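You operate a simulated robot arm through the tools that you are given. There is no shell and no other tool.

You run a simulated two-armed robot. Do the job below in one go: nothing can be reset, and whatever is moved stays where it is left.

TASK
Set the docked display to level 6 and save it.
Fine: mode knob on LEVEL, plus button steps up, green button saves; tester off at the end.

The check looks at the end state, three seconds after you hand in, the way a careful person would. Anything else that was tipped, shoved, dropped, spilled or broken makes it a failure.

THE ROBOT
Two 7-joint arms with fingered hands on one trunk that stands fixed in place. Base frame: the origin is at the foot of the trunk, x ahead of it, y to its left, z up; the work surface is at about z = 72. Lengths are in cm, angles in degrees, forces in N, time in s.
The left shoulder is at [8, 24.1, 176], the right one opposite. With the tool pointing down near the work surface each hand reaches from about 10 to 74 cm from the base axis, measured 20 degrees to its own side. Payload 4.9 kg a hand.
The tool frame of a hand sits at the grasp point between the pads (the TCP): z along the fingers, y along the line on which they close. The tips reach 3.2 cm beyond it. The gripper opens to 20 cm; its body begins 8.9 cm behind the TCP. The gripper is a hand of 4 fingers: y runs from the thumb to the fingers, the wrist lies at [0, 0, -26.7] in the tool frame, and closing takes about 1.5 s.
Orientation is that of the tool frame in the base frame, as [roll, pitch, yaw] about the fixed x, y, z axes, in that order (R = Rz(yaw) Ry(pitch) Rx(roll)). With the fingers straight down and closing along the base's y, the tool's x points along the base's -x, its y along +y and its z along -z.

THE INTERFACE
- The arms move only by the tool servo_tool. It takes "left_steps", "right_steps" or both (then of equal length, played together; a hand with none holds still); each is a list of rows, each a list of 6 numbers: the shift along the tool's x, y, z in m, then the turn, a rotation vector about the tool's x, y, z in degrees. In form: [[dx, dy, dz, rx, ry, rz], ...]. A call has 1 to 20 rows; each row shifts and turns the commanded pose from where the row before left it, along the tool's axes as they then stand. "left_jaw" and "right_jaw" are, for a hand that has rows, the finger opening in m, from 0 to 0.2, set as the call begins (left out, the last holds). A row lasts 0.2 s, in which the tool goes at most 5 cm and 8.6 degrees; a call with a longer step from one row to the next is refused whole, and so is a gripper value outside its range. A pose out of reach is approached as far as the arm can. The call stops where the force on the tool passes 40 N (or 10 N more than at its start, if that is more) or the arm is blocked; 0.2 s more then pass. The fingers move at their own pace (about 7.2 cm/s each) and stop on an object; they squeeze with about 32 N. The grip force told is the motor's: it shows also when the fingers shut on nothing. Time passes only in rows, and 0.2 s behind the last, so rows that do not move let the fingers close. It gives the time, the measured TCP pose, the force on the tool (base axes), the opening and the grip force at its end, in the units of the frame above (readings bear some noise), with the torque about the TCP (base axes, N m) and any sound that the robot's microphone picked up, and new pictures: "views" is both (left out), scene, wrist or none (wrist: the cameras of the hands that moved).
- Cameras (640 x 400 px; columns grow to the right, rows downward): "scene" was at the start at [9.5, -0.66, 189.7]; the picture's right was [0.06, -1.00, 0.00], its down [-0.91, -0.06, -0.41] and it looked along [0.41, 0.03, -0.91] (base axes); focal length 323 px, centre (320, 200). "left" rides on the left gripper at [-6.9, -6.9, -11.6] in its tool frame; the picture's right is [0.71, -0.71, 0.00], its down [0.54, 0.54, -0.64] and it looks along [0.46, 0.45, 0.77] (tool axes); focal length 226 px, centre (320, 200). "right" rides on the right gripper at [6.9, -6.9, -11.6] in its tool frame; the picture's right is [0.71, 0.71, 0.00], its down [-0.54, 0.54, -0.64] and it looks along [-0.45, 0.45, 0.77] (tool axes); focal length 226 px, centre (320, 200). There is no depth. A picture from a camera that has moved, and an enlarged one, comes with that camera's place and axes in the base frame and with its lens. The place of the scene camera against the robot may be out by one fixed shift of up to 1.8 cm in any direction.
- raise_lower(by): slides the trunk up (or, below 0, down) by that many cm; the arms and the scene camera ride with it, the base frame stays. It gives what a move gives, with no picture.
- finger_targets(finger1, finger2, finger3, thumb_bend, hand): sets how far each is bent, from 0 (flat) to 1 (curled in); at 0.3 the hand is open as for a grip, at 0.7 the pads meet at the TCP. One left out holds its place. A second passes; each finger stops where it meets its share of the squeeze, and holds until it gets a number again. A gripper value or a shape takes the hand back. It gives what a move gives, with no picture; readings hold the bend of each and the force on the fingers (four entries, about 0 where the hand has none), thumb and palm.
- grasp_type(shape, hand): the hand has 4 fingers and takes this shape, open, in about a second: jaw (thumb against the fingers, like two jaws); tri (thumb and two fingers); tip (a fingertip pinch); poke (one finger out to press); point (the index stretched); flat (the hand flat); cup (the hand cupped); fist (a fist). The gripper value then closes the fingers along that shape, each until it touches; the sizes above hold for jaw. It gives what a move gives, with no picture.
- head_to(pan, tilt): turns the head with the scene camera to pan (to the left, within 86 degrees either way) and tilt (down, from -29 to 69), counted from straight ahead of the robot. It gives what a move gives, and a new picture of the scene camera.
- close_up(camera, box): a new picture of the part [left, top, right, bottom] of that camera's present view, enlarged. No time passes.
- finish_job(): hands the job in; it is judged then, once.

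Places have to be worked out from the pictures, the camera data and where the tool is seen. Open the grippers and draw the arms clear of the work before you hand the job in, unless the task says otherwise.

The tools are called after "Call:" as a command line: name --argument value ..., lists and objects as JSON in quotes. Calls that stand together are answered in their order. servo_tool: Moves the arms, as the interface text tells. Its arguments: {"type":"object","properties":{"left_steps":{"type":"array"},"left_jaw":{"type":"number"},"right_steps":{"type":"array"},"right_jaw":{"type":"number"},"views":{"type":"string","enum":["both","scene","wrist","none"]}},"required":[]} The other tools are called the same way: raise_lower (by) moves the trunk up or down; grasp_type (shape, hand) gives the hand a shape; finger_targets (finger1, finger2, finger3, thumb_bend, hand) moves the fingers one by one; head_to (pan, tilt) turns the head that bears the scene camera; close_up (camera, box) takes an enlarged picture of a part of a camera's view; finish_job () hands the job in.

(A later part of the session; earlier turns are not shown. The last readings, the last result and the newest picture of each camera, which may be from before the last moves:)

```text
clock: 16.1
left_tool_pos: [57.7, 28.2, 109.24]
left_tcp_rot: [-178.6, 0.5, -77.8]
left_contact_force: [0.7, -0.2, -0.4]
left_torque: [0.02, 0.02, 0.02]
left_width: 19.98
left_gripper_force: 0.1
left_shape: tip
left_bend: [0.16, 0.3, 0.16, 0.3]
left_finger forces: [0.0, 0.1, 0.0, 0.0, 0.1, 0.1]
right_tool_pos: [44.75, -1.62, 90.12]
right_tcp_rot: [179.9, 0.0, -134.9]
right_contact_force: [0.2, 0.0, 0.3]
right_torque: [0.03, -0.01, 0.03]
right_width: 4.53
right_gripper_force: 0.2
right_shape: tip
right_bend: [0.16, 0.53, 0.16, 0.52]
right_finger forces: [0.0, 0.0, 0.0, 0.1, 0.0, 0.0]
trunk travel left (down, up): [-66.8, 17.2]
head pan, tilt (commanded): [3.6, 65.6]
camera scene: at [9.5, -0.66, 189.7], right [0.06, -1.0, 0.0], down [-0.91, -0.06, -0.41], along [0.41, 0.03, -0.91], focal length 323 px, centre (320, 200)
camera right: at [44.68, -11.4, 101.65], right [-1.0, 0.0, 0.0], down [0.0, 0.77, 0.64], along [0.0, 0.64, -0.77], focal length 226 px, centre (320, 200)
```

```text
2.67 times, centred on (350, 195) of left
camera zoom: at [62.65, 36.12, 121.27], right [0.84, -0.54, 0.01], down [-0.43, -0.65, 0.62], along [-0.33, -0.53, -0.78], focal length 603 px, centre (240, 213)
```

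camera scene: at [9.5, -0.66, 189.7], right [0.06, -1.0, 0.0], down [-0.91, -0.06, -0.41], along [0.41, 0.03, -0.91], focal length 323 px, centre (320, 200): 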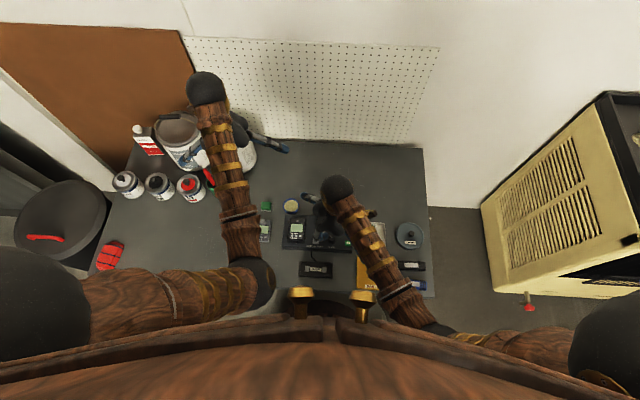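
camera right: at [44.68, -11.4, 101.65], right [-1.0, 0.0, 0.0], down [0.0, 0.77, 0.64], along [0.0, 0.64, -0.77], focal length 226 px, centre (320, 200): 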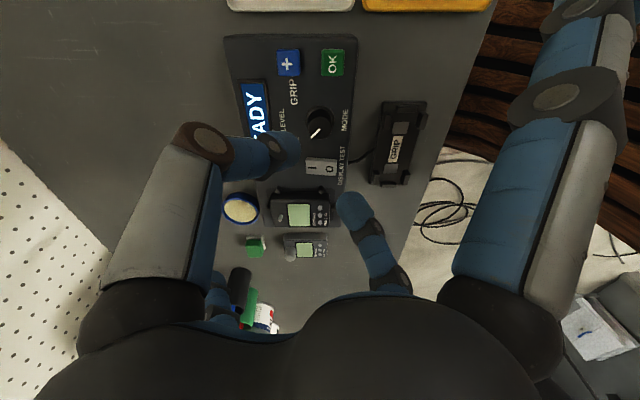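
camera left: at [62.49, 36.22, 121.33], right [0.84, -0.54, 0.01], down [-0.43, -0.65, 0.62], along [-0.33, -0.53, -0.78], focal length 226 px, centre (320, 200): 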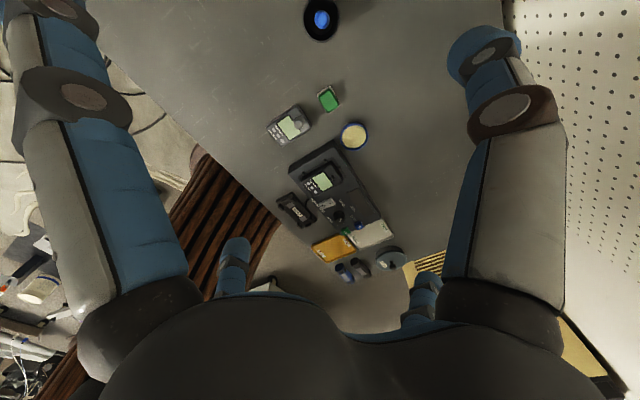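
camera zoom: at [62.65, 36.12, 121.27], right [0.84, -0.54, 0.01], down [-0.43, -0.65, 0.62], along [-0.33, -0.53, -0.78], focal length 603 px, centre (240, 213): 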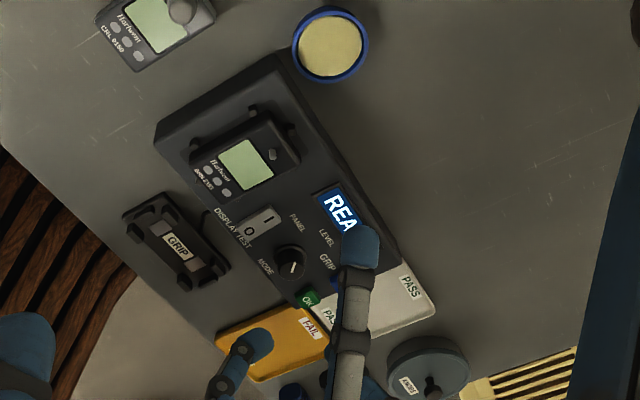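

Yaw reached exactly 45° and the hand is centred on the knob within 2 mm. I'll descend to z=82 with a small centring correction and look again.

Call:
servo_tool --right_steps '[[0.002, 0, 0.02, 0, 0, 0], [0, 0, 0.03, 0, 0, 0], [0, 0, 0.02, 0, 0, 0], [0, 0, 0.01, 0, 0, 0], [0, 0, 0, 0, 0, 0]]' --right_jaw 0.043 --views "wrist"

Call:
close_up --camera "right" --box '[200, 60, 440, 210]'

Call:
close_up --camera "left" --box '[290, 140, 410, 250]'

Call:
close_up --camera "scene" --box '[260, 180, 400, 280]'

```text
clock: 17.3
left_tool_pos: [57.67, 28.31, 109.4]
left_tcp_rot: [-178.5, 0.6, -77.8]
left_contact_force: [-0.2, 0.4, 0.3]
left_torque: [0.01, -0.01, 0.02]
left_width: 19.99
left_gripper_force: 0.0
left_shape: tip
left_bend: [0.16, 0.3, 0.16, 0.3]
left_finger forces: [0.0, 0.0, 0.0, 0.0, 0.0, 0.1]
right_tool_pos: [44.56, -1.7, 81.97]
right_tcp_rot: [-180.0, 0.1, -135.0]
right_contact_force: [0.4, 0.1, -0.1]
right_torque: [-0.03, 0.01, 0.0]
right_width: 4.34
right_gripper_force: 0.0
right_shape: tip
right_bend: [0.16, 0.53, 0.16, 0.52]
right_finger forces: [0.1, 0.1, 0.0, 0.0, 0.0, 0.0]
trunk travel left (down, up): [-66.8, 17.2]
head pan, tilt (commanded): [3.6, 65.6]
camera right: at [44.55, -11.53, 93.56], right [-1.0, 0.0, 0.0], down [0.0, 0.77, 0.64], along [0.0, 0.64, -0.77], focal length 226 px, centre (320, 200)
```

right: 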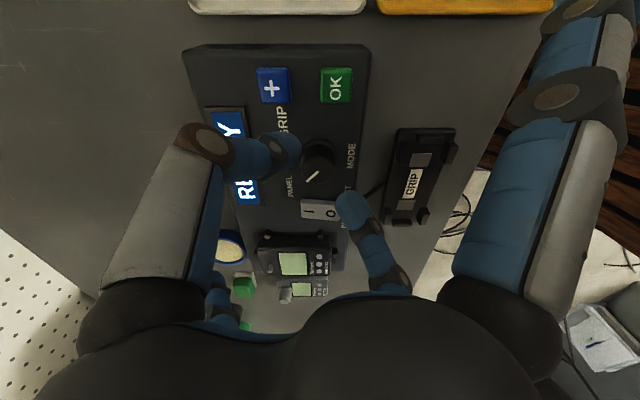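

```text
2.67 times, centred on (320, 135) of right
camera zoom: at [44.55, -11.53, 93.56], right [-1.0, 0.0, 0.0], down [0.0, 0.77, 0.64], along [0.0, 0.64, -0.77], focal length 603 px, centre (320, 373)
```

zoom: 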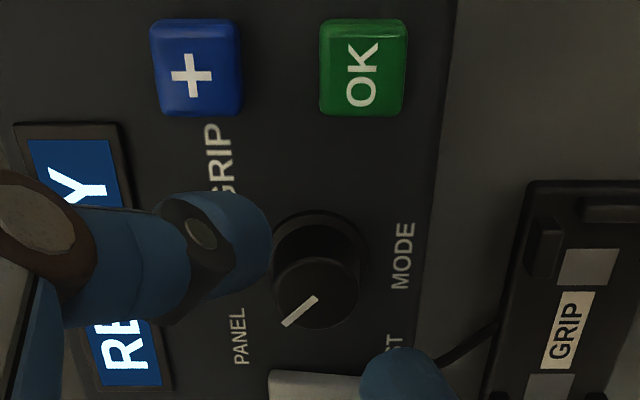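

```text
3.64 times, centred on (350, 195) of left
camera zoom: at [62.65, 36.11, 121.27], right [0.84, -0.54, 0.01], down [-0.43, -0.65, 0.62], along [-0.33, -0.53, -0.78], focal length 822 px, centre (211, 218)
```

zoom: 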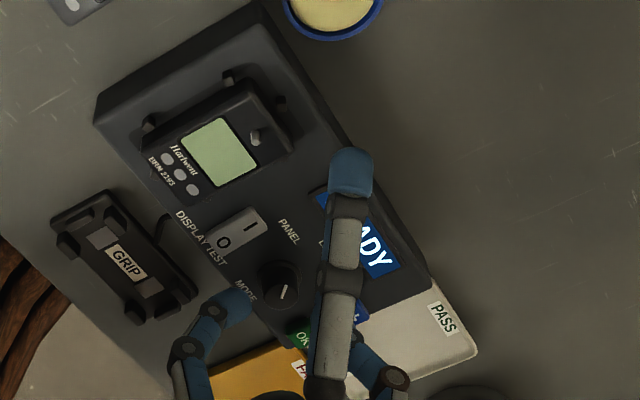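

```text
4.00 times, centred on (330, 230) of scene
camera zoom: at [9.49, -0.66, 189.7], right [0.06, -1.0, 0.0], down [-0.91, -0.06, -0.41], along [0.41, 0.03, -0.91], focal length 1293 px, centre (280, 80)
```

zoom: 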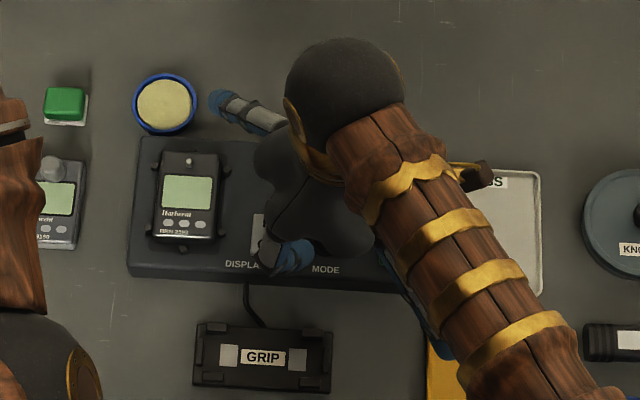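

The knob sits centred between the thumb and finger 2, and the spread fingers are clear of everything. I'll go down another 2 cm in small steps.

Call:
servo_tool --right_steps '[[0, 0, 0.008, 0, 0, 0], [0, 0, 0.006, 0, 0, 0], [0, 0, 0.004, 0, 0, 0], [0, 0, 0.003, 0, 0, 0], [0, 0, 0, 0, 0, 0]]' --views "none"

Call:
close_up --camera "right" --box '[200, 60, 440, 210]'

Call:
close_up --camera "left" --box '[290, 140, 410, 250]'

```text
clock: 18.5
left_tool_pos: [57.7, 28.21, 109.28]
left_tcp_rot: [-178.6, 0.7, -77.7]
left_contact_force: [-0.4, 0.4, -0.1]
left_torque: [-0.03, 0.03, 0.01]
left_width: 20.01
left_gripper_force: 0.1
left_shape: tip
left_bend: [0.16, 0.3, 0.16, 0.3]
left_finger forces: [0.0, 0.0, 0.1, 0.0, 0.0, 0.0]
right_tool_pos: [44.61, -1.73, 79.86]
right_tcp_rot: [179.9, 0.0, -135.0]
right_contact_force: [0.1, 0.1, -0.7]
right_torque: [-0.05, 0.03, 0.02]
right_width: 4.32
right_gripper_force: 0.0
right_shape: tip
right_bend: [0.16, 0.53, 0.16, 0.52]
right_finger forces: [0.1, 0.0, 0.1, 0.0, 0.0, 0.1]
trunk travel left (down, up): [-66.8, 17.2]
head pan, tilt (commanded): [3.6, 65.6]
```

```text
2.67 times, centred on (320, 135) of right
camera zoom: at [44.55, -11.55, 91.47], right [-1.0, 0.0, 0.0], down [0.0, 0.77, 0.64], along [0.0, 0.64, -0.77], focal length 603 px, centre (320, 373)
```

zoom: 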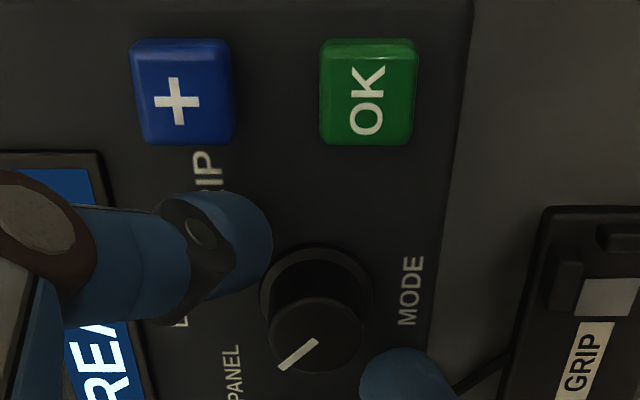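

```text
3.64 times, centred on (350, 195) of left
camera zoom: at [62.65, 36.12, 121.27], right [0.84, -0.54, 0.01], down [-0.43, -0.65, 0.62], along [-0.33, -0.53, -0.78], focal length 822 px, centre (211, 218)
```

zoom: 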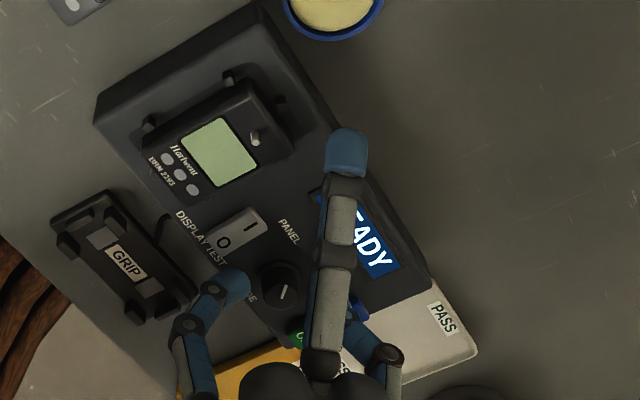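

There's no contact yet and the knob top is exactly on the tool axis. I'll close the pinch on the knob now.

Call:
servo_tool --right_steps '[[0, 0, 0, 0, 0, 0], [0, 0, 0, 0, 0, 0], [0, 0, 0, 0, 0, 0], [0, 0, 0, 0, 0, 0]]' --right_jaw 0.015 --views "none"

Call:
close_up --camera "right" --box '[200, 60, 440, 210]'

Call:
close_up --camera "left" --box '[290, 140, 410, 250]'

```text
clock: 19.5
left_tool_pos: [57.62, 28.29, 109.35]
left_tcp_rot: [-178.6, 0.6, -77.8]
left_contact_force: [-0.3, 0.2, 0.8]
left_torque: [0.0, 0.01, -0.01]
left_width: 19.99
left_gripper_force: 0.0
left_shape: tip
left_bend: [0.16, 0.3, 0.16, 0.3]
left_finger forces: [0.0, 0.0, 0.0, 0.0, 0.1, 0.0]
right_tool_pos: [44.62, -1.75, 79.82]
right_tcp_rot: [180.0, -0.1, -134.9]
right_contact_force: [-1.6, -1.5, -4.6]
right_torque: [-0.03, 0.0, 0.0]
right_width: 2.1
right_gripper_force: 32.2
right_shape: tip
right_bend: [0.28, 0.76, 0.28, 0.61]
right_finger forces: [0.1, 26.7, 0.0, 0.0, 27.7, 0.0]
trunk travel left (down, up): [-66.8, 17.2]
head pan, tilt (commanded): [3.6, 65.6]
```

```text
2.67 times, centred on (320, 135) of right
camera zoom: at [44.54, -11.58, 91.44], right [-1.0, 0.0, 0.0], down [0.0, 0.77, 0.64], along [0.0, 0.64, -0.77], focal length 603 px, centre (320, 373)
```

zoom: 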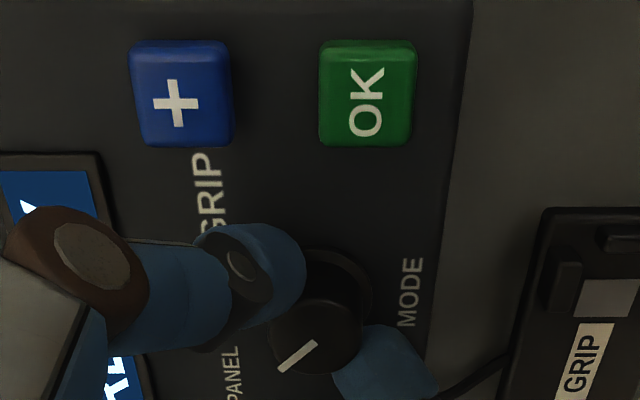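

```text
3.64 times, centred on (350, 195) of left
camera zoom: at [62.68, 36.1, 121.26], right [0.84, -0.54, 0.01], down [-0.43, -0.65, 0.62], along [-0.33, -0.53, -0.78], focal length 822 px, centre (211, 218)
```

zoom: 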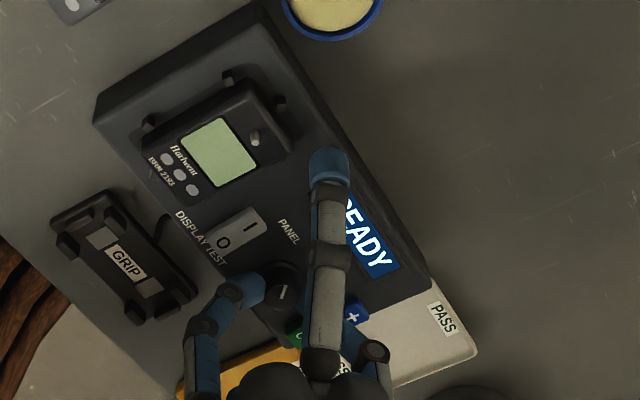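

Both pads grip the knob at about 27 N. I'll turn 45° clockwise, seen from above, to bring the pointer from PANEL to LEVEL.

Call:
servo_tool --right_steps '[[0, 0, 0, 0, 0, 5], [0, 0, 0, 0, 0, 5], [0, 0, 0, 0, 0, 5], [0, 0, 0, 0, 0, 5], [0, 0, 0, 0, 0, 5], [0, 0, 0, 0, 0, 5], [0, 0, 0, 0, 0, 5], [0, 0, 0, 0, 0, 5], [0, 0, 0, 0, 0, 5], [0, 0, 0, 0, 0, 0]]' --views "wrist"

Call:
close_up --camera "right" --box '[200, 60, 440, 210]'

Call:
close_up --camera "left" --box '[290, 140, 410, 250]'

```text
clock: 21.7
left_tool_pos: [57.64, 28.32, 109.41]
left_tcp_rot: [-178.7, 0.6, -77.8]
left_contact_force: [-0.5, 0.3, 0.5]
left_torque: [0.01, 0.0, 0.0]
left_width: 19.97
left_gripper_force: 0.1
left_shape: tip
left_bend: [0.16, 0.3, 0.16, 0.3]
left_finger forces: [0.0, 0.0, 0.0, 0.0, 0.0, 0.1]
right_tool_pos: [44.54, -1.72, 79.9]
right_tcp_rot: [180.0, -0.1, 179.9]
right_contact_force: [-3.4, 5.4, -15.0]
right_torque: [0.16, 0.09, -0.03]
right_width: 2.03
right_gripper_force: 32.5
right_shape: tip
right_bend: [0.29, 0.76, 0.29, 0.61]
right_finger forces: [0.0, 27.7, 0.0, 0.0, 23.4, 0.0]
trunk travel left (down, up): [-66.8, 17.2]
head pan, tilt (commanded): [3.6, 65.6]
camera right: at [37.69, -8.65, 91.52], right [-0.71, 0.71, 0.0], down [0.54, 0.54, 0.64], along [0.45, 0.45, -0.77], focal length 226 px, centre (320, 200)
```

right: 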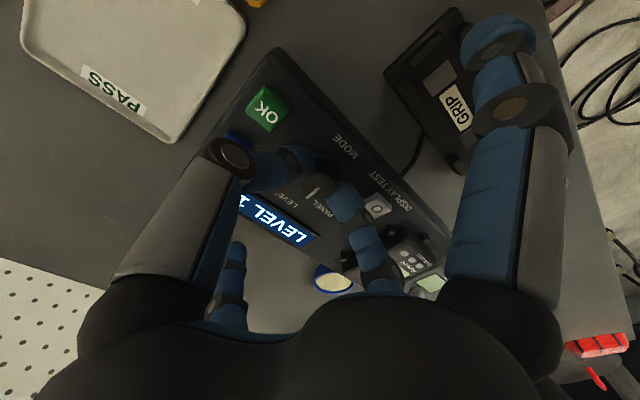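

```text
2.67 times, centred on (320, 135) of right
camera zoom: at [37.69, -8.65, 91.52], right [-0.71, 0.71, 0.0], down [0.54, 0.54, 0.64], along [0.45, 0.45, -0.77], focal length 603 px, centre (320, 373)
```

zoom: 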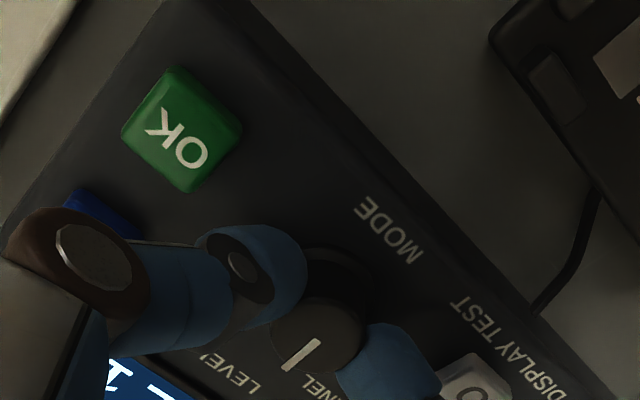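

```text
3.64 times, centred on (350, 195) of left
camera zoom: at [62.71, 36.16, 121.22], right [0.84, -0.54, 0.01], down [-0.43, -0.65, 0.62], along [-0.33, -0.53, -0.78], focal length 822 px, centre (211, 218)
```

zoom: 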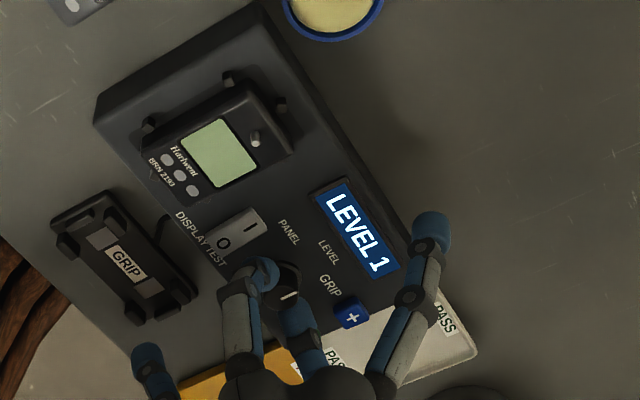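

The window now reads LEVEL 1 and the pointer is on LEVEL. I'll release just enough to clear the knob and lift straight up.

Call:
servo_tool --right_steps '[[0, 0, 0, 0, 0, 0], [0, 0, 0, 0, 0, 0], [0, 0, 0, 0, 0, 0], [0, 0, -0.01, 0, 0, 0], [0, 0, -0.02, 0, 0, 0], [0, 0, -0.04, 0, 0, 0], [0, 0, -0.04, 0, 0, 0], [0, 0, 0, 0, 0, 0]]' --right_jaw 0.035 --views "wrist"

Call:
close_up --camera "right" --box '[200, 60, 440, 210]'

Call:
close_up --camera "left" --box '[290, 140, 410, 250]'

```text
clock: 23.5
left_tool_pos: [57.53, 28.32, 109.21]
left_tcp_rot: [-178.6, 0.6, -77.8]
left_contact_force: [0.0, 0.7, 0.8]
left_torque: [-0.01, -0.01, -0.01]
left_width: 19.98
left_gripper_force: 0.0
left_shape: tip
left_bend: [0.16, 0.3, 0.16, 0.3]
left_finger forces: [0.0, 0.0, 0.0, 0.0, 0.0, 0.1]
right_tool_pos: [44.68, -1.55, 90.87]
right_tcp_rot: [-179.9, 0.0, -179.9]
right_contact_force: [-0.4, -0.4, -0.6]
right_torque: [0.0, -0.01, 0.04]
right_width: 3.48
right_gripper_force: 0.0
right_shape: tip
right_bend: [0.16, 0.56, 0.16, 0.55]
right_finger forces: [0.1, 0.1, 0.1, 0.1, 0.0, 0.0]
trunk travel left (down, up): [-66.8, 17.2]
head pan, tilt (commanded): [3.6, 65.6]
camera right: at [37.83, -8.61, 102.55], right [-0.71, 0.71, 0.0], down [0.54, 0.54, 0.64], along [0.45, 0.45, -0.77], focal length 226 px, centre (320, 200)
```

right: 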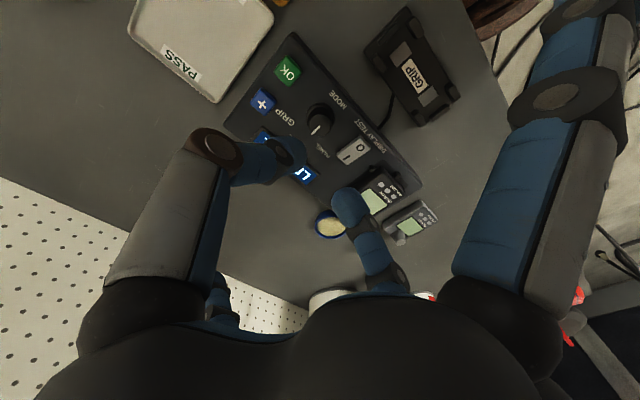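

```text
2.67 times, centred on (320, 135) of right
camera zoom: at [37.83, -8.61, 102.55], right [-0.71, 0.71, 0.0], down [0.54, 0.54, 0.64], along [0.45, 0.45, -0.77], focal length 603 px, centre (320, 373)
```

zoom: 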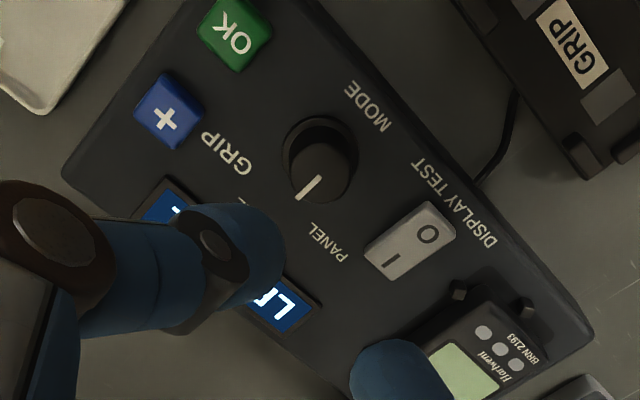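

```text
3.64 times, centred on (350, 195) of left
camera zoom: at [62.67, 36.11, 121.26], right [0.84, -0.54, 0.01], down [-0.43, -0.65, 0.62], along [-0.33, -0.53, -0.78], focal length 822 px, centre (211, 218)
```

zoom: 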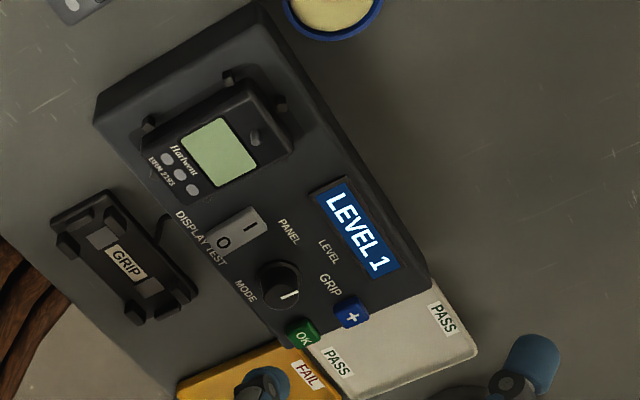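

The window shows LEVEL 1. I'll zoom in on the knob pointer to make sure it is squarely on LEVEL.

Call:
close_up --camera "right" --box '[290, 90, 350, 150]'

Call:
close_up --camera "left" --box '[320, 180, 380, 230]'

```text
6.67 times, centred on (320, 120) of right
camera zoom: at [37.83, -8.61, 102.55], right [-0.71, 0.71, 0.0], down [0.54, 0.54, 0.64], along [0.45, 0.45, -0.77], focal length 1507 px, centre (320, 733)
```

zoom: 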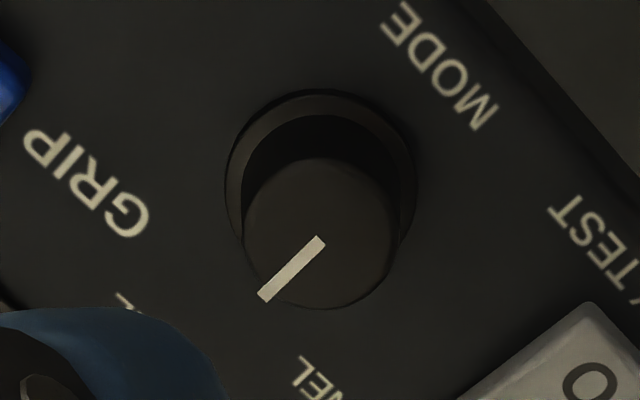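

```text
8.00 times, centred on (350, 205) of left
camera zoom: at [62.67, 36.11, 121.26], right [0.84, -0.54, 0.01], down [-0.43, -0.65, 0.62], along [-0.33, -0.53, -0.78], focal length 1808 px, centre (80, 160)
```

zoom: 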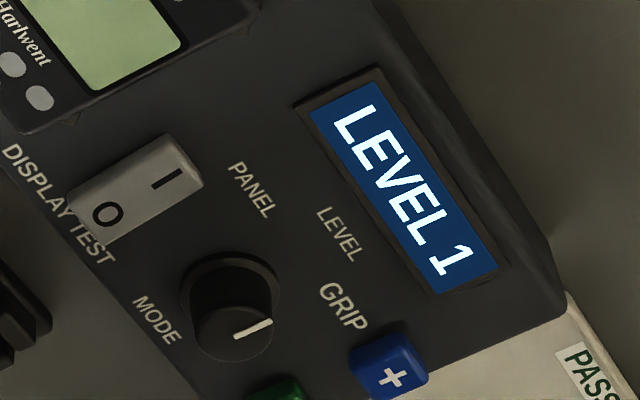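

The pointer is squarely on LEVEL. I'll switch back to the poke shape and go above the plus button.

Call:
grasp_type --shape "poke" --hand "right"

Call:
servo_tool --right_steps '[[-0.01, -0.0188, 0.02, 0, 0, 0], [-0.01, -0.0188, 0.02, 0, 0, 0], [-0.0102, -0.0188, 0.02, 0, 0, 0], [0, 0, 0.005, 0, 0, 0], [0, 0, 0, 0, 0, 0]]' --views "wrist"

Call:
close_up --camera "right" --box '[200, 60, 440, 210]'

Call:
close_up --camera "left" --box '[290, 140, 410, 250]'

```text
clock: 24.4
left_tool_pos: [57.61, 28.17, 109.3]
left_tcp_rot: [-178.6, 0.6, -77.8]
left_contact_force: [-0.3, -1.6, -0.1]
left_torque: [0.01, 0.01, 0.01]
left_width: 20.01
left_gripper_force: 0.0
left_shape: tip
left_bend: [0.16, 0.3, 0.16, 0.3]
left_finger forces: [0.0, 0.0, 0.1, 0.0, 0.0, 0.0]
right_tool_pos: [44.76, -1.65, 90.89]
right_tcp_rot: [180.0, 0.0, -179.9]
right_contact_force: [-0.1, -0.2, 0.3]
right_torque: [0.0, 0.01, 0.03]
right_width: 0.0
right_gripper_force: 0.1
right_shape: poke
right_bend: [1.0, 1.0, 1.0, 0.81]
right_finger forces: [0.0, 0.0, 0.0, 0.0, 0.0, 0.0]
trunk travel left (down, up): [-66.8, 17.2]
head pan, tilt (commanded): [3.6, 65.6]
```

```text
clock: 25.6
left_tool_pos: [57.56, 28.4, 109.27]
left_tcp_rot: [-178.6, 0.6, -77.8]
left_contact_force: [0.8, 0.3, 0.6]
left_torque: [0.01, 0.01, -0.01]
left_width: 19.99
left_gripper_force: 0.0
left_shape: tip
left_bend: [0.16, 0.3, 0.16, 0.3]
left_finger forces: [0.0, 0.0, 0.1, 0.0, 0.0, 0.1]
right_tool_pos: [47.74, -7.46, 84.28]
right_tcp_rot: [-180.0, 0.0, -180.0]
right_contact_force: [-0.4, 0.1, -0.4]
right_torque: [0.02, 0.01, 0.0]
right_width: 0.02
right_gripper_force: 0.0
right_shape: poke
right_bend: [1.0, 1.0, 1.0, 0.81]
right_finger forces: [0.0, 0.0, 0.1, 0.0, 0.1, 0.0]
trunk travel left (down, up): [-66.8, 17.2]
head pan, tilt (commanded): [3.6, 65.6]
camera right: at [40.8, -14.42, 95.99], right [-0.71, 0.71, 0.0], down [0.54, 0.54, 0.64], along [0.45, 0.45, -0.77], focal length 226 px, centre (320, 200)
```

right: 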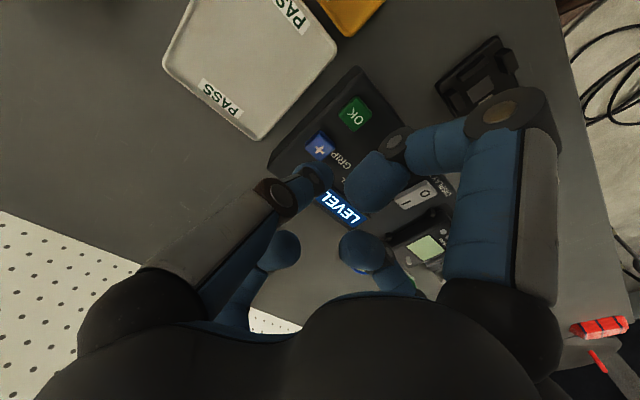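

```text
2.67 times, centred on (320, 135) of right
camera zoom: at [40.8, -14.42, 95.99], right [-0.71, 0.71, 0.0], down [0.54, 0.54, 0.64], along [0.45, 0.45, -0.77], focal length 603 px, centre (320, 373)
```

zoom: 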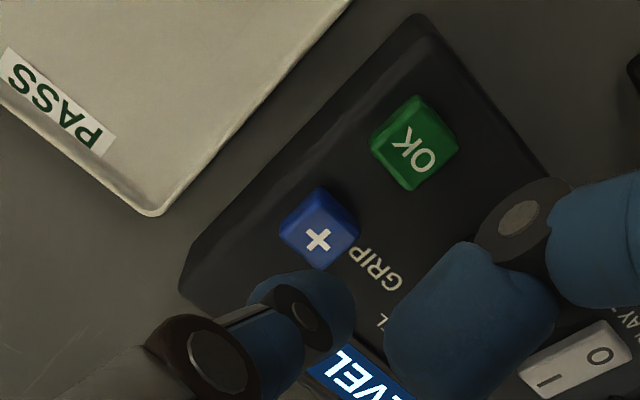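

```text
3.64 times, centred on (350, 195) of left
camera zoom: at [62.64, 36.12, 121.28], right [0.84, -0.54, 0.01], down [-0.43, -0.65, 0.62], along [-0.33, -0.53, -0.78], focal length 822 px, centre (211, 218)
```

zoom: 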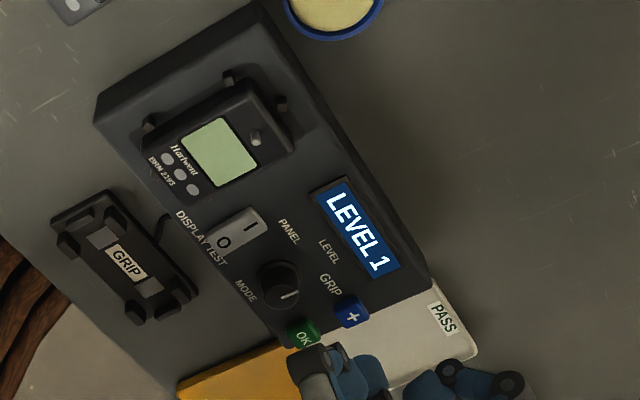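

The tool axis projects exactly onto the plus symbol. I'll lower to about z=81 and then find contact in small steps.

Call:
servo_tool --right_steps '[[0, 0.003, 0.015, 0, 0, 0], [0, 0, 0.012, 0, 0, 0], [0, 0, 0.005, 0, 0, 0], [0, 0, 0, 0, 0, 0]]' --views "none"

Call:
close_up --camera "right" --box '[200, 60, 440, 210]'

```text
clock: 26.6
left_tool_pos: [57.74, 28.37, 109.35]
left_tcp_rot: [-178.5, 0.6, -77.8]
left_contact_force: [-0.7, -0.7, -0.7]
left_torque: [0.01, -0.01, 0.0]
left_width: 19.98
left_gripper_force: 0.1
left_shape: tip
left_bend: [0.16, 0.3, 0.16, 0.3]
left_finger forces: [0.0, 0.1, 0.1, 0.1, 0.0, 0.0]
right_tool_pos: [47.55, -7.03, 81.24]
right_tcp_rot: [-180.0, 0.0, 180.0]
right_contact_force: [-0.1, -0.1, 0.1]
right_torque: [0.04, -0.02, -0.02]
right_width: 0.01
right_gripper_force: 0.1
right_shape: poke
right_bend: [1.0, 1.0, 1.0, 0.81]
right_finger forces: [0.1, 0.0, 0.0, 0.0, 0.0, 0.1]
trunk travel left (down, up): [-66.8, 17.2]
head pan, tilt (commanded): [3.6, 65.6]
```

```text
2.67 times, centred on (320, 135) of right
camera zoom: at [40.7, -14.03, 92.84], right [-0.71, 0.71, 0.0], down [0.54, 0.54, 0.64], along [0.45, 0.45, -0.77], focal length 603 px, centre (320, 373)
```

zoom: 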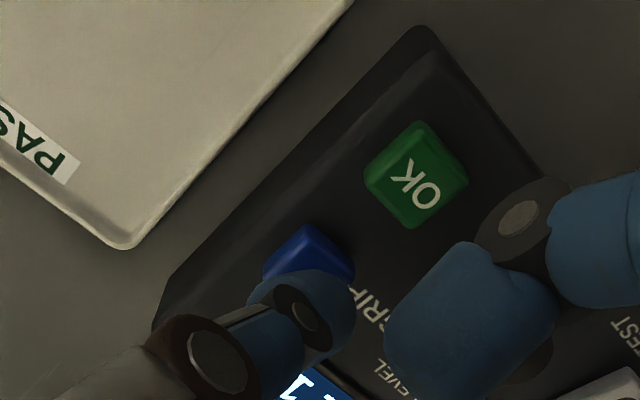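

The tip is over the plus button with no contact yet. I'll step down 2 mm at a time and watch the force.

Call:
servo_tool --right_steps '[[0, 0, 0.002, 0, 0, 0], [0, 0, 0.002, 0, 0, 0], [0, 0, 0.002, 0, 0, 0]]' --views "none"

Call:
close_up --camera "left" --box '[290, 140, 410, 250]'

```text
clock: 27.4
left_tool_pos: [57.58, 28.19, 109.44]
left_tcp_rot: [-178.6, 0.5, -77.8]
left_contact_force: [0.1, 0.3, -0.2]
left_torque: [-0.02, 0.02, 0.02]
left_width: 19.98
left_gripper_force: 0.1
left_shape: tip
left_bend: [0.16, 0.3, 0.16, 0.3]
left_finger forces: [0.0, 0.1, 0.1, 0.1, 0.0, 0.0]
right_tool_pos: [47.69, -7.09, 80.66]
right_tcp_rot: [179.9, 0.0, -179.9]
right_contact_force: [0.8, -0.6, -0.8]
right_torque: [-0.03, 0.02, -0.03]
right_width: 0.01
right_gripper_force: 0.1
right_shape: poke
right_bend: [1.0, 1.0, 1.0, 0.81]
right_finger forces: [0.0, 0.0, 0.1, 0.1, 0.0, 0.0]
trunk travel left (down, up): [-66.8, 17.2]
head pan, tilt (commanded): [3.6, 65.6]
```

```text
3.64 times, centred on (350, 195) of left
camera zoom: at [62.66, 36.12, 121.27], right [0.84, -0.54, 0.01], down [-0.43, -0.65, 0.62], along [-0.33, -0.53, -0.78], focal length 822 px, centre (211, 218)
```

zoom: 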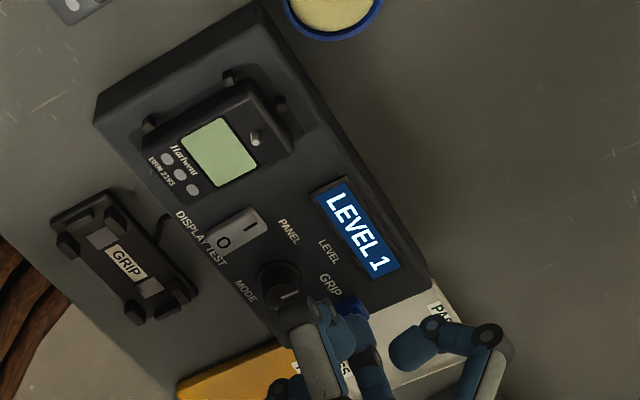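

There's still no contact at TCP z=80.66 and it still shows LEVEL 1. I'll keep going down in 2 mm steps.

Call:
servo_tool --right_steps '[[0, 0, 0.002, 0, 0, 0], [0, 0, 0.002, 0, 0, 0]]' --views "none"

Call:
close_up --camera "left" --box '[290, 140, 410, 250]'

```text
clock: 28.0
left_tool_pos: [57.63, 28.32, 109.33]
left_tcp_rot: [-178.6, 0.6, -77.8]
left_contact_force: [-0.6, -0.3, 0.0]
left_torque: [-0.01, 0.02, -0.01]
left_width: 20.01
left_gripper_force: 0.0
left_shape: tip
left_bend: [0.16, 0.3, 0.16, 0.3]
left_finger forces: [0.1, 0.0, 0.0, 0.0, 0.0, 0.1]
right_tool_pos: [47.65, -7.15, 80.35]
right_tcp_rot: [-179.9, 0.1, -180.0]
right_contact_force: [-0.5, -0.3, 0.9]
right_torque: [-0.01, 0.02, 0.02]
right_width: 0.0
right_gripper_force: 0.1
right_shape: poke
right_bend: [1.0, 1.0, 1.0, 0.81]
right_finger forces: [0.1, 0.1, 0.1, 0.1, 1.2, 0.1]
trunk travel left (down, up): [-66.8, 17.2]
head pan, tilt (commanded): [3.6, 65.6]
```

```text
3.64 times, centred on (350, 195) of left
camera zoom: at [62.64, 36.13, 121.28], right [0.84, -0.54, 0.01], down [-0.43, -0.65, 0.62], along [-0.33, -0.53, -0.78], focal length 822 px, centre (211, 218)
```

zoom: 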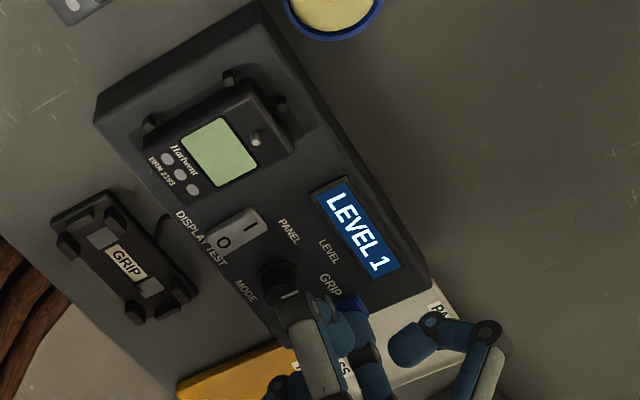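

First touch, 1.2 N on the thumb at z≈80.3. I'll press 2 mm more and check.

Call:
servo_tool --right_steps '[[0, 0, 0.002, 0, 0, 0]]' --views "none"

Call:
close_up --camera "left" --box '[290, 140, 410, 250]'

```text
clock: 28.4
left_tool_pos: [57.62, 28.3, 109.39]
left_tcp_rot: [-178.7, 0.6, -77.7]
left_contact_force: [-0.6, -0.5, 0.0]
left_torque: [0.01, -0.02, 0.04]
left_width: 20.0
left_gripper_force: 0.0
left_shape: tip
left_bend: [0.16, 0.3, 0.16, 0.3]
left_finger forces: [0.0, 0.1, 0.1, 0.1, 0.0, 0.0]
right_tool_pos: [47.65, -7.16, 80.24]
right_tcp_rot: [180.0, 0.0, 180.0]
right_contact_force: [1.2, 0.1, 2.8]
right_torque: [0.02, -0.01, -0.02]
right_width: 0.0
right_gripper_force: 0.1
right_shape: poke
right_bend: [1.0, 1.0, 1.0, 0.81]
right_finger forces: [0.0, 0.0, 0.0, 0.1, 2.3, 0.0]
trunk travel left (down, up): [-66.8, 17.2]
head pan, tilt (commanded): [3.6, 65.6]
heard: click
```

```text
3.64 times, centred on (350, 195) of left
camera zoom: at [62.65, 36.12, 121.27], right [0.84, -0.54, 0.01], down [-0.43, -0.65, 0.62], along [-0.33, -0.53, -0.78], focal length 822 px, centre (211, 218)
```

zoom: 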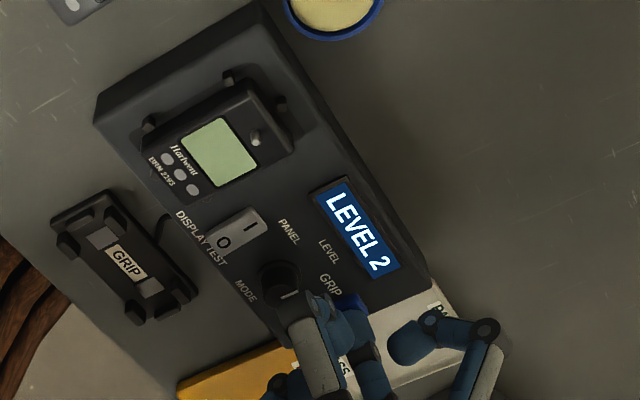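

A click, and it now reads LEVEL 2. I'll lift 6 mm to release and press again the same way.

Call:
servo_tool --right_steps '[[0, 0, -0.006, 0, 0, 0], [0, 0, 0, 0, 0, 0], [0, 0, 0.004, 0, 0, 0], [0, 0, 0.002, 0, 0, 0]]' --views "none"

Call:
close_up --camera "left" --box '[290, 140, 410, 250]'

```text
clock: 29.4
left_tool_pos: [57.55, 28.09, 109.41]
left_tcp_rot: [-178.6, 0.6, -77.8]
left_contact_force: [0.4, -0.2, 0.8]
left_torque: [0.02, 0.0, -0.03]
left_width: 20.0
left_gripper_force: 0.1
left_shape: tip
left_bend: [0.16, 0.3, 0.16, 0.3]
left_finger forces: [0.0, 0.0, 0.0, 0.0, 0.0, 0.0]
right_tool_pos: [47.59, -7.22, 80.15]
right_tcp_rot: [-179.9, 0.0, 180.0]
right_contact_force: [0.2, 0.4, 1.6]
right_torque: [0.0, 0.02, 0.0]
right_width: 0.02
right_gripper_force: 0.1
right_shape: poke
right_bend: [1.0, 1.0, 1.0, 0.81]
right_finger forces: [0.1, 0.0, 0.1, 0.0, 2.0, 0.0]
trunk travel left (down, up): [-66.8, 17.2]
head pan, tilt (commanded): [3.6, 65.6]
heard: click
```

```text
3.64 times, centred on (350, 195) of left
camera zoom: at [62.63, 36.12, 121.29], right [0.84, -0.54, 0.01], down [-0.43, -0.65, 0.62], along [-0.33, -0.53, -0.78], focal length 822 px, centre (211, 218)
```

zoom: 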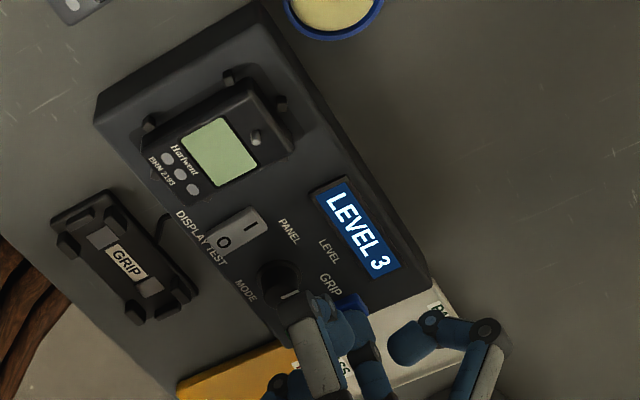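

LEVEL 3. The cycle gives one step per press, so I'll repeat it.

Call:
servo_tool --right_steps '[[0, 0, -0.006, 0, 0, 0], [0, 0, 0, 0, 0, 0], [0, 0, 0.004, 0, 0, 0], [0, 0, 0.002, 0, 0, 0]]' --views "none"

Call:
close_up --camera "left" --box '[290, 140, 410, 250]'

```text
clock: 30.4
left_tool_pos: [57.54, 28.27, 109.26]
left_tcp_rot: [-178.6, 0.6, -77.8]
left_contact_force: [0.0, -0.3, -0.3]
left_torque: [-0.01, 0.02, 0.0]
left_width: 19.98
left_gripper_force: 0.1
left_shape: tip
left_bend: [0.16, 0.3, 0.16, 0.3]
left_finger forces: [0.0, 0.0, 0.0, 0.0, 0.0, 0.0]
right_tool_pos: [47.72, -7.11, 80.15]
right_tcp_rot: [-180.0, 0.0, 180.0]
right_contact_force: [-1.4, -0.1, 3.1]
right_torque: [0.0, 0.01, -0.02]
right_width: 0.0
right_gripper_force: 0.1
right_shape: poke
right_bend: [1.0, 1.0, 1.0, 0.81]
right_finger forces: [0.0, 0.1, 0.1, 0.1, 2.4, 0.1]
trunk travel left (down, up): [-66.8, 17.2]
head pan, tilt (commanded): [3.6, 65.6]
heard: click
```

```text
3.64 times, centred on (350, 195) of left
camera zoom: at [62.63, 36.11, 121.29], right [0.84, -0.54, 0.01], down [-0.43, -0.65, 0.62], along [-0.33, -0.53, -0.78], focal length 822 px, centre (211, 218)
```

zoom: 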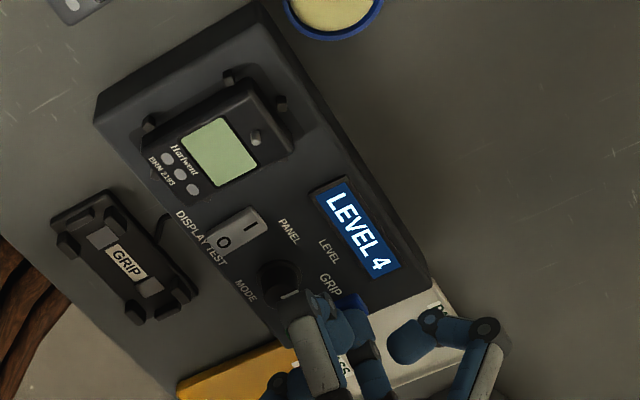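

LEVEL 4. I'll press once more.

Call:
servo_tool --right_steps '[[0, 0, -0.006, 0, 0, 0], [0, 0, 0, 0, 0, 0], [0, 0, 0.004, 0, 0, 0], [0, 0, 0.002, 0, 0, 0]]' --views "none"

Call:
close_up --camera "left" --box '[290, 140, 410, 250]'

```text
clock: 31.4
left_tool_pos: [57.6, 28.35, 109.35]
left_tcp_rot: [-178.6, 0.6, -77.8]
left_contact_force: [-0.1, 0.2, 0.1]
left_torque: [-0.03, 0.03, -0.01]
left_width: 19.97
left_gripper_force: 0.0
left_shape: tip
left_bend: [0.16, 0.3, 0.16, 0.3]
left_finger forces: [0.1, 0.0, 0.1, 0.0, 0.0, 0.0]
right_tool_pos: [47.64, -7.11, 80.11]
right_tcp_rot: [180.0, 0.0, -179.9]
right_contact_force: [-0.2, -0.4, 2.6]
right_torque: [-0.01, 0.05, -0.02]
right_width: 0.02
right_gripper_force: 0.0
right_shape: poke
right_bend: [1.0, 1.0, 1.0, 0.81]
right_finger forces: [0.0, 0.1, 0.0, 0.0, 2.5, 0.0]
trunk travel left (down, up): [-66.8, 17.2]
head pan, tilt (commanded): [3.6, 65.6]
heard: click
```

```text
3.64 times, centred on (350, 195) of left
camera zoom: at [62.63, 36.12, 121.29], right [0.84, -0.54, 0.01], down [-0.43, -0.65, 0.62], along [-0.33, -0.53, -0.78], focal length 822 px, centre (211, 218)
```

zoom: 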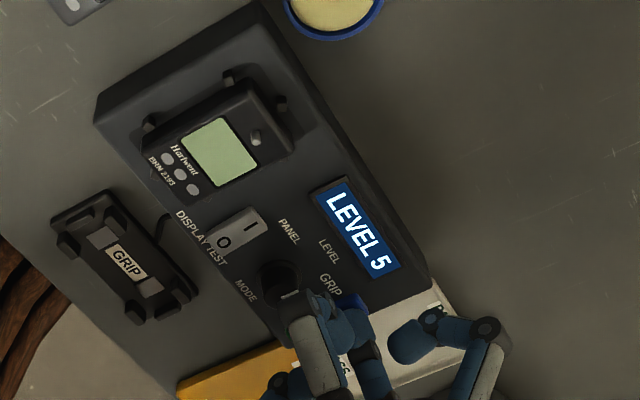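

LEVEL 5. One last press should reach 6, and then I'll lift straight off.

Call:
servo_tool --right_steps '[[0, 0, -0.006, 0, 0, 0], [0, 0, 0, 0, 0, 0], [0, 0, 0.004, 0, 0, 0], [0, 0, 0.002, 0, 0, 0]]' --views "none"

Call:
close_up --camera "left" --box '[290, 140, 410, 250]'

```text
clock: 32.4
left_tool_pos: [57.65, 28.27, 109.37]
left_tcp_rot: [-178.6, 0.6, -77.7]
left_contact_force: [-0.3, 0.0, -1.1]
left_torque: [0.0, 0.0, -0.02]
left_width: 19.98
left_gripper_force: 0.1
left_shape: tip
left_bend: [0.16, 0.3, 0.16, 0.3]
left_finger forces: [0.0, 0.1, 0.1, 0.0, 0.0, 0.0]
right_tool_pos: [47.73, -7.15, 80.07]
right_tcp_rot: [-180.0, 0.1, -180.0]
right_contact_force: [-0.8, 0.7, 1.9]
right_torque: [-0.02, 0.06, 0.01]
right_width: 0.0
right_gripper_force: 0.1
right_shape: poke
right_bend: [1.0, 1.0, 1.0, 0.81]
right_finger forces: [0.0, 0.0, 0.0, 0.0, 2.8, 0.0]
trunk travel left (down, up): [-66.8, 17.2]
head pan, tilt (commanded): [3.6, 65.6]
heard: click
```

```text
3.64 times, centred on (350, 195) of left
camera zoom: at [62.63, 36.12, 121.29], right [0.84, -0.54, 0.01], down [-0.43, -0.65, 0.62], along [-0.33, -0.53, -0.78], focal length 822 px, centre (211, 218)
```

zoom: 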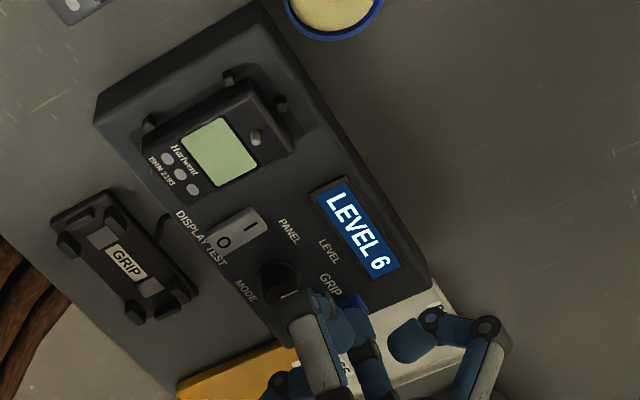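

LEVEL 6 is shown. I'll lift off and shift about 4.1 cm toward the robot, above the green OK button.

Call:
servo_tool --right_steps '[[0, 0, -0.02, 0, 0, 0], [0, 0, -0.02, 0, 0, 0], [0.0205, 0, 0, 0, 0, 0], [0.0205, 0, 0, 0, 0, 0], [0, 0, 0, 0, 0, 0]]' --views "wrist"

Call:
close_up --camera "right" --box '[200, 60, 440, 210]'

Call:
close_up --camera "left" --box '[290, 140, 410, 250]'

```text
clock: 33.6
left_tool_pos: [57.67, 28.32, 109.37]
left_tcp_rot: [-178.7, 0.6, -77.7]
left_contact_force: [0.4, -0.6, 0.4]
left_torque: [0.01, 0.04, 0.0]
left_width: 20.02
left_gripper_force: 0.0
left_shape: tip
left_bend: [0.16, 0.3, 0.16, 0.3]
left_finger forces: [0.1, 0.0, 0.0, 0.0, 0.0, 0.1]
right_tool_pos: [43.49, -7.04, 84.05]
right_tcp_rot: [-180.0, -0.2, -180.0]
right_contact_force: [-0.6, -0.5, 0.5]
right_torque: [0.03, 0.0, -0.05]
right_width: 0.03
right_gripper_force: 0.0
right_shape: poke
right_bend: [1.0, 1.0, 1.0, 0.81]
right_finger forces: [0.1, 0.0, 0.0, 0.0, 0.0, 0.1]
trunk travel left (down, up): [-66.8, 17.2]
head pan, tilt (commanded): [3.6, 65.6]
camera right: at [36.59, -14.02, 95.59], right [-0.71, 0.71, 0.0], down [0.54, 0.54, 0.64], along [0.45, 0.45, -0.77], focal length 226 px, centre (320, 200)
```

right: 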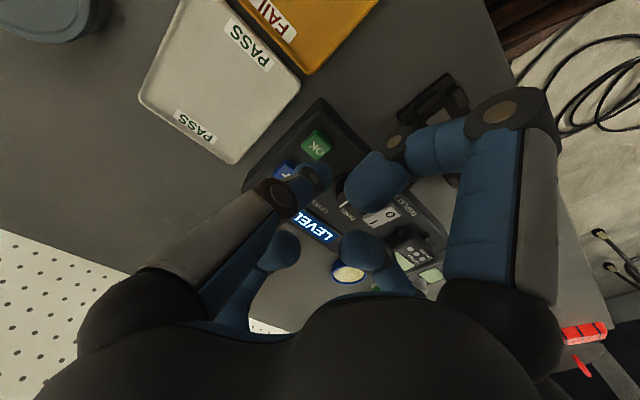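

```text
2.67 times, centred on (320, 135) of right
camera zoom: at [36.59, -14.02, 95.59], right [-0.71, 0.71, 0.0], down [0.54, 0.54, 0.64], along [0.45, 0.45, -0.77], focal length 603 px, centre (320, 373)
```

zoom: 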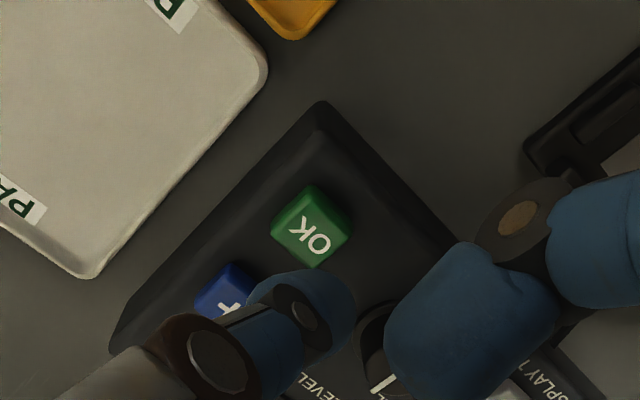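

```text
3.64 times, centred on (350, 195) of left
camera zoom: at [62.7, 36.13, 121.24], right [0.84, -0.54, 0.01], down [-0.43, -0.65, 0.62], along [-0.33, -0.53, -0.78], focal length 822 px, centre (211, 218)
```

zoom: 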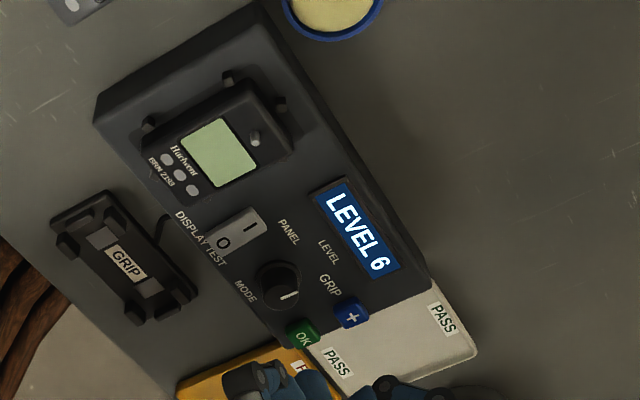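

OK is directly under the tip and LEVEL 6 is still shown. I'll lower to just above it, then press in small steps.

Call:
servo_tool --right_steps '[[-0.0015, 0, 0.015, 0, 0, 0], [0, 0, 0.012, 0, 0, 0], [0, 0, 0.006, 0, 0, 0], [0, 0, 0.003, 0, 0, 0], [0, 0, 0.002, 0, 0, 0]]' --views "none"

Call:
close_up --camera "left" --box '[290, 140, 410, 250]'

```text
clock: 34.8
left_tool_pos: [57.67, 28.22, 109.35]
left_tcp_rot: [-178.7, 0.6, -77.7]
left_contact_force: [-0.9, -0.9, -0.1]
left_torque: [0.02, -0.03, 0.0]
left_width: 19.97
left_gripper_force: 0.1
left_shape: tip
left_bend: [0.16, 0.3, 0.16, 0.3]
left_finger forces: [0.1, 0.1, 0.0, 0.1, 0.0, 0.0]
right_tool_pos: [43.66, -7.25, 80.32]
right_tcp_rot: [-179.9, 0.0, -180.0]
right_contact_force: [-1.2, -0.9, 1.9]
right_torque: [-0.04, 0.02, -0.01]
right_width: 0.0
right_gripper_force: 0.2
right_shape: poke
right_bend: [1.0, 1.0, 1.0, 0.81]
right_finger forces: [0.0, 0.1, 0.1, 0.0, 1.5, 0.0]
trunk travel left (down, up): [-66.8, 17.2]
head pan, tilt (commanded): [3.6, 65.6]
```

```text
3.64 times, centred on (350, 195) of left
camera zoom: at [62.65, 36.12, 121.28], right [0.84, -0.54, 0.01], down [-0.43, -0.65, 0.62], along [-0.33, -0.53, -0.78], focal length 822 px, centre (211, 218)
```

zoom: 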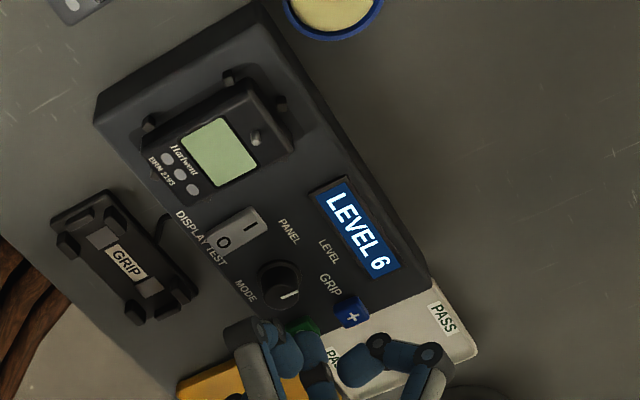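

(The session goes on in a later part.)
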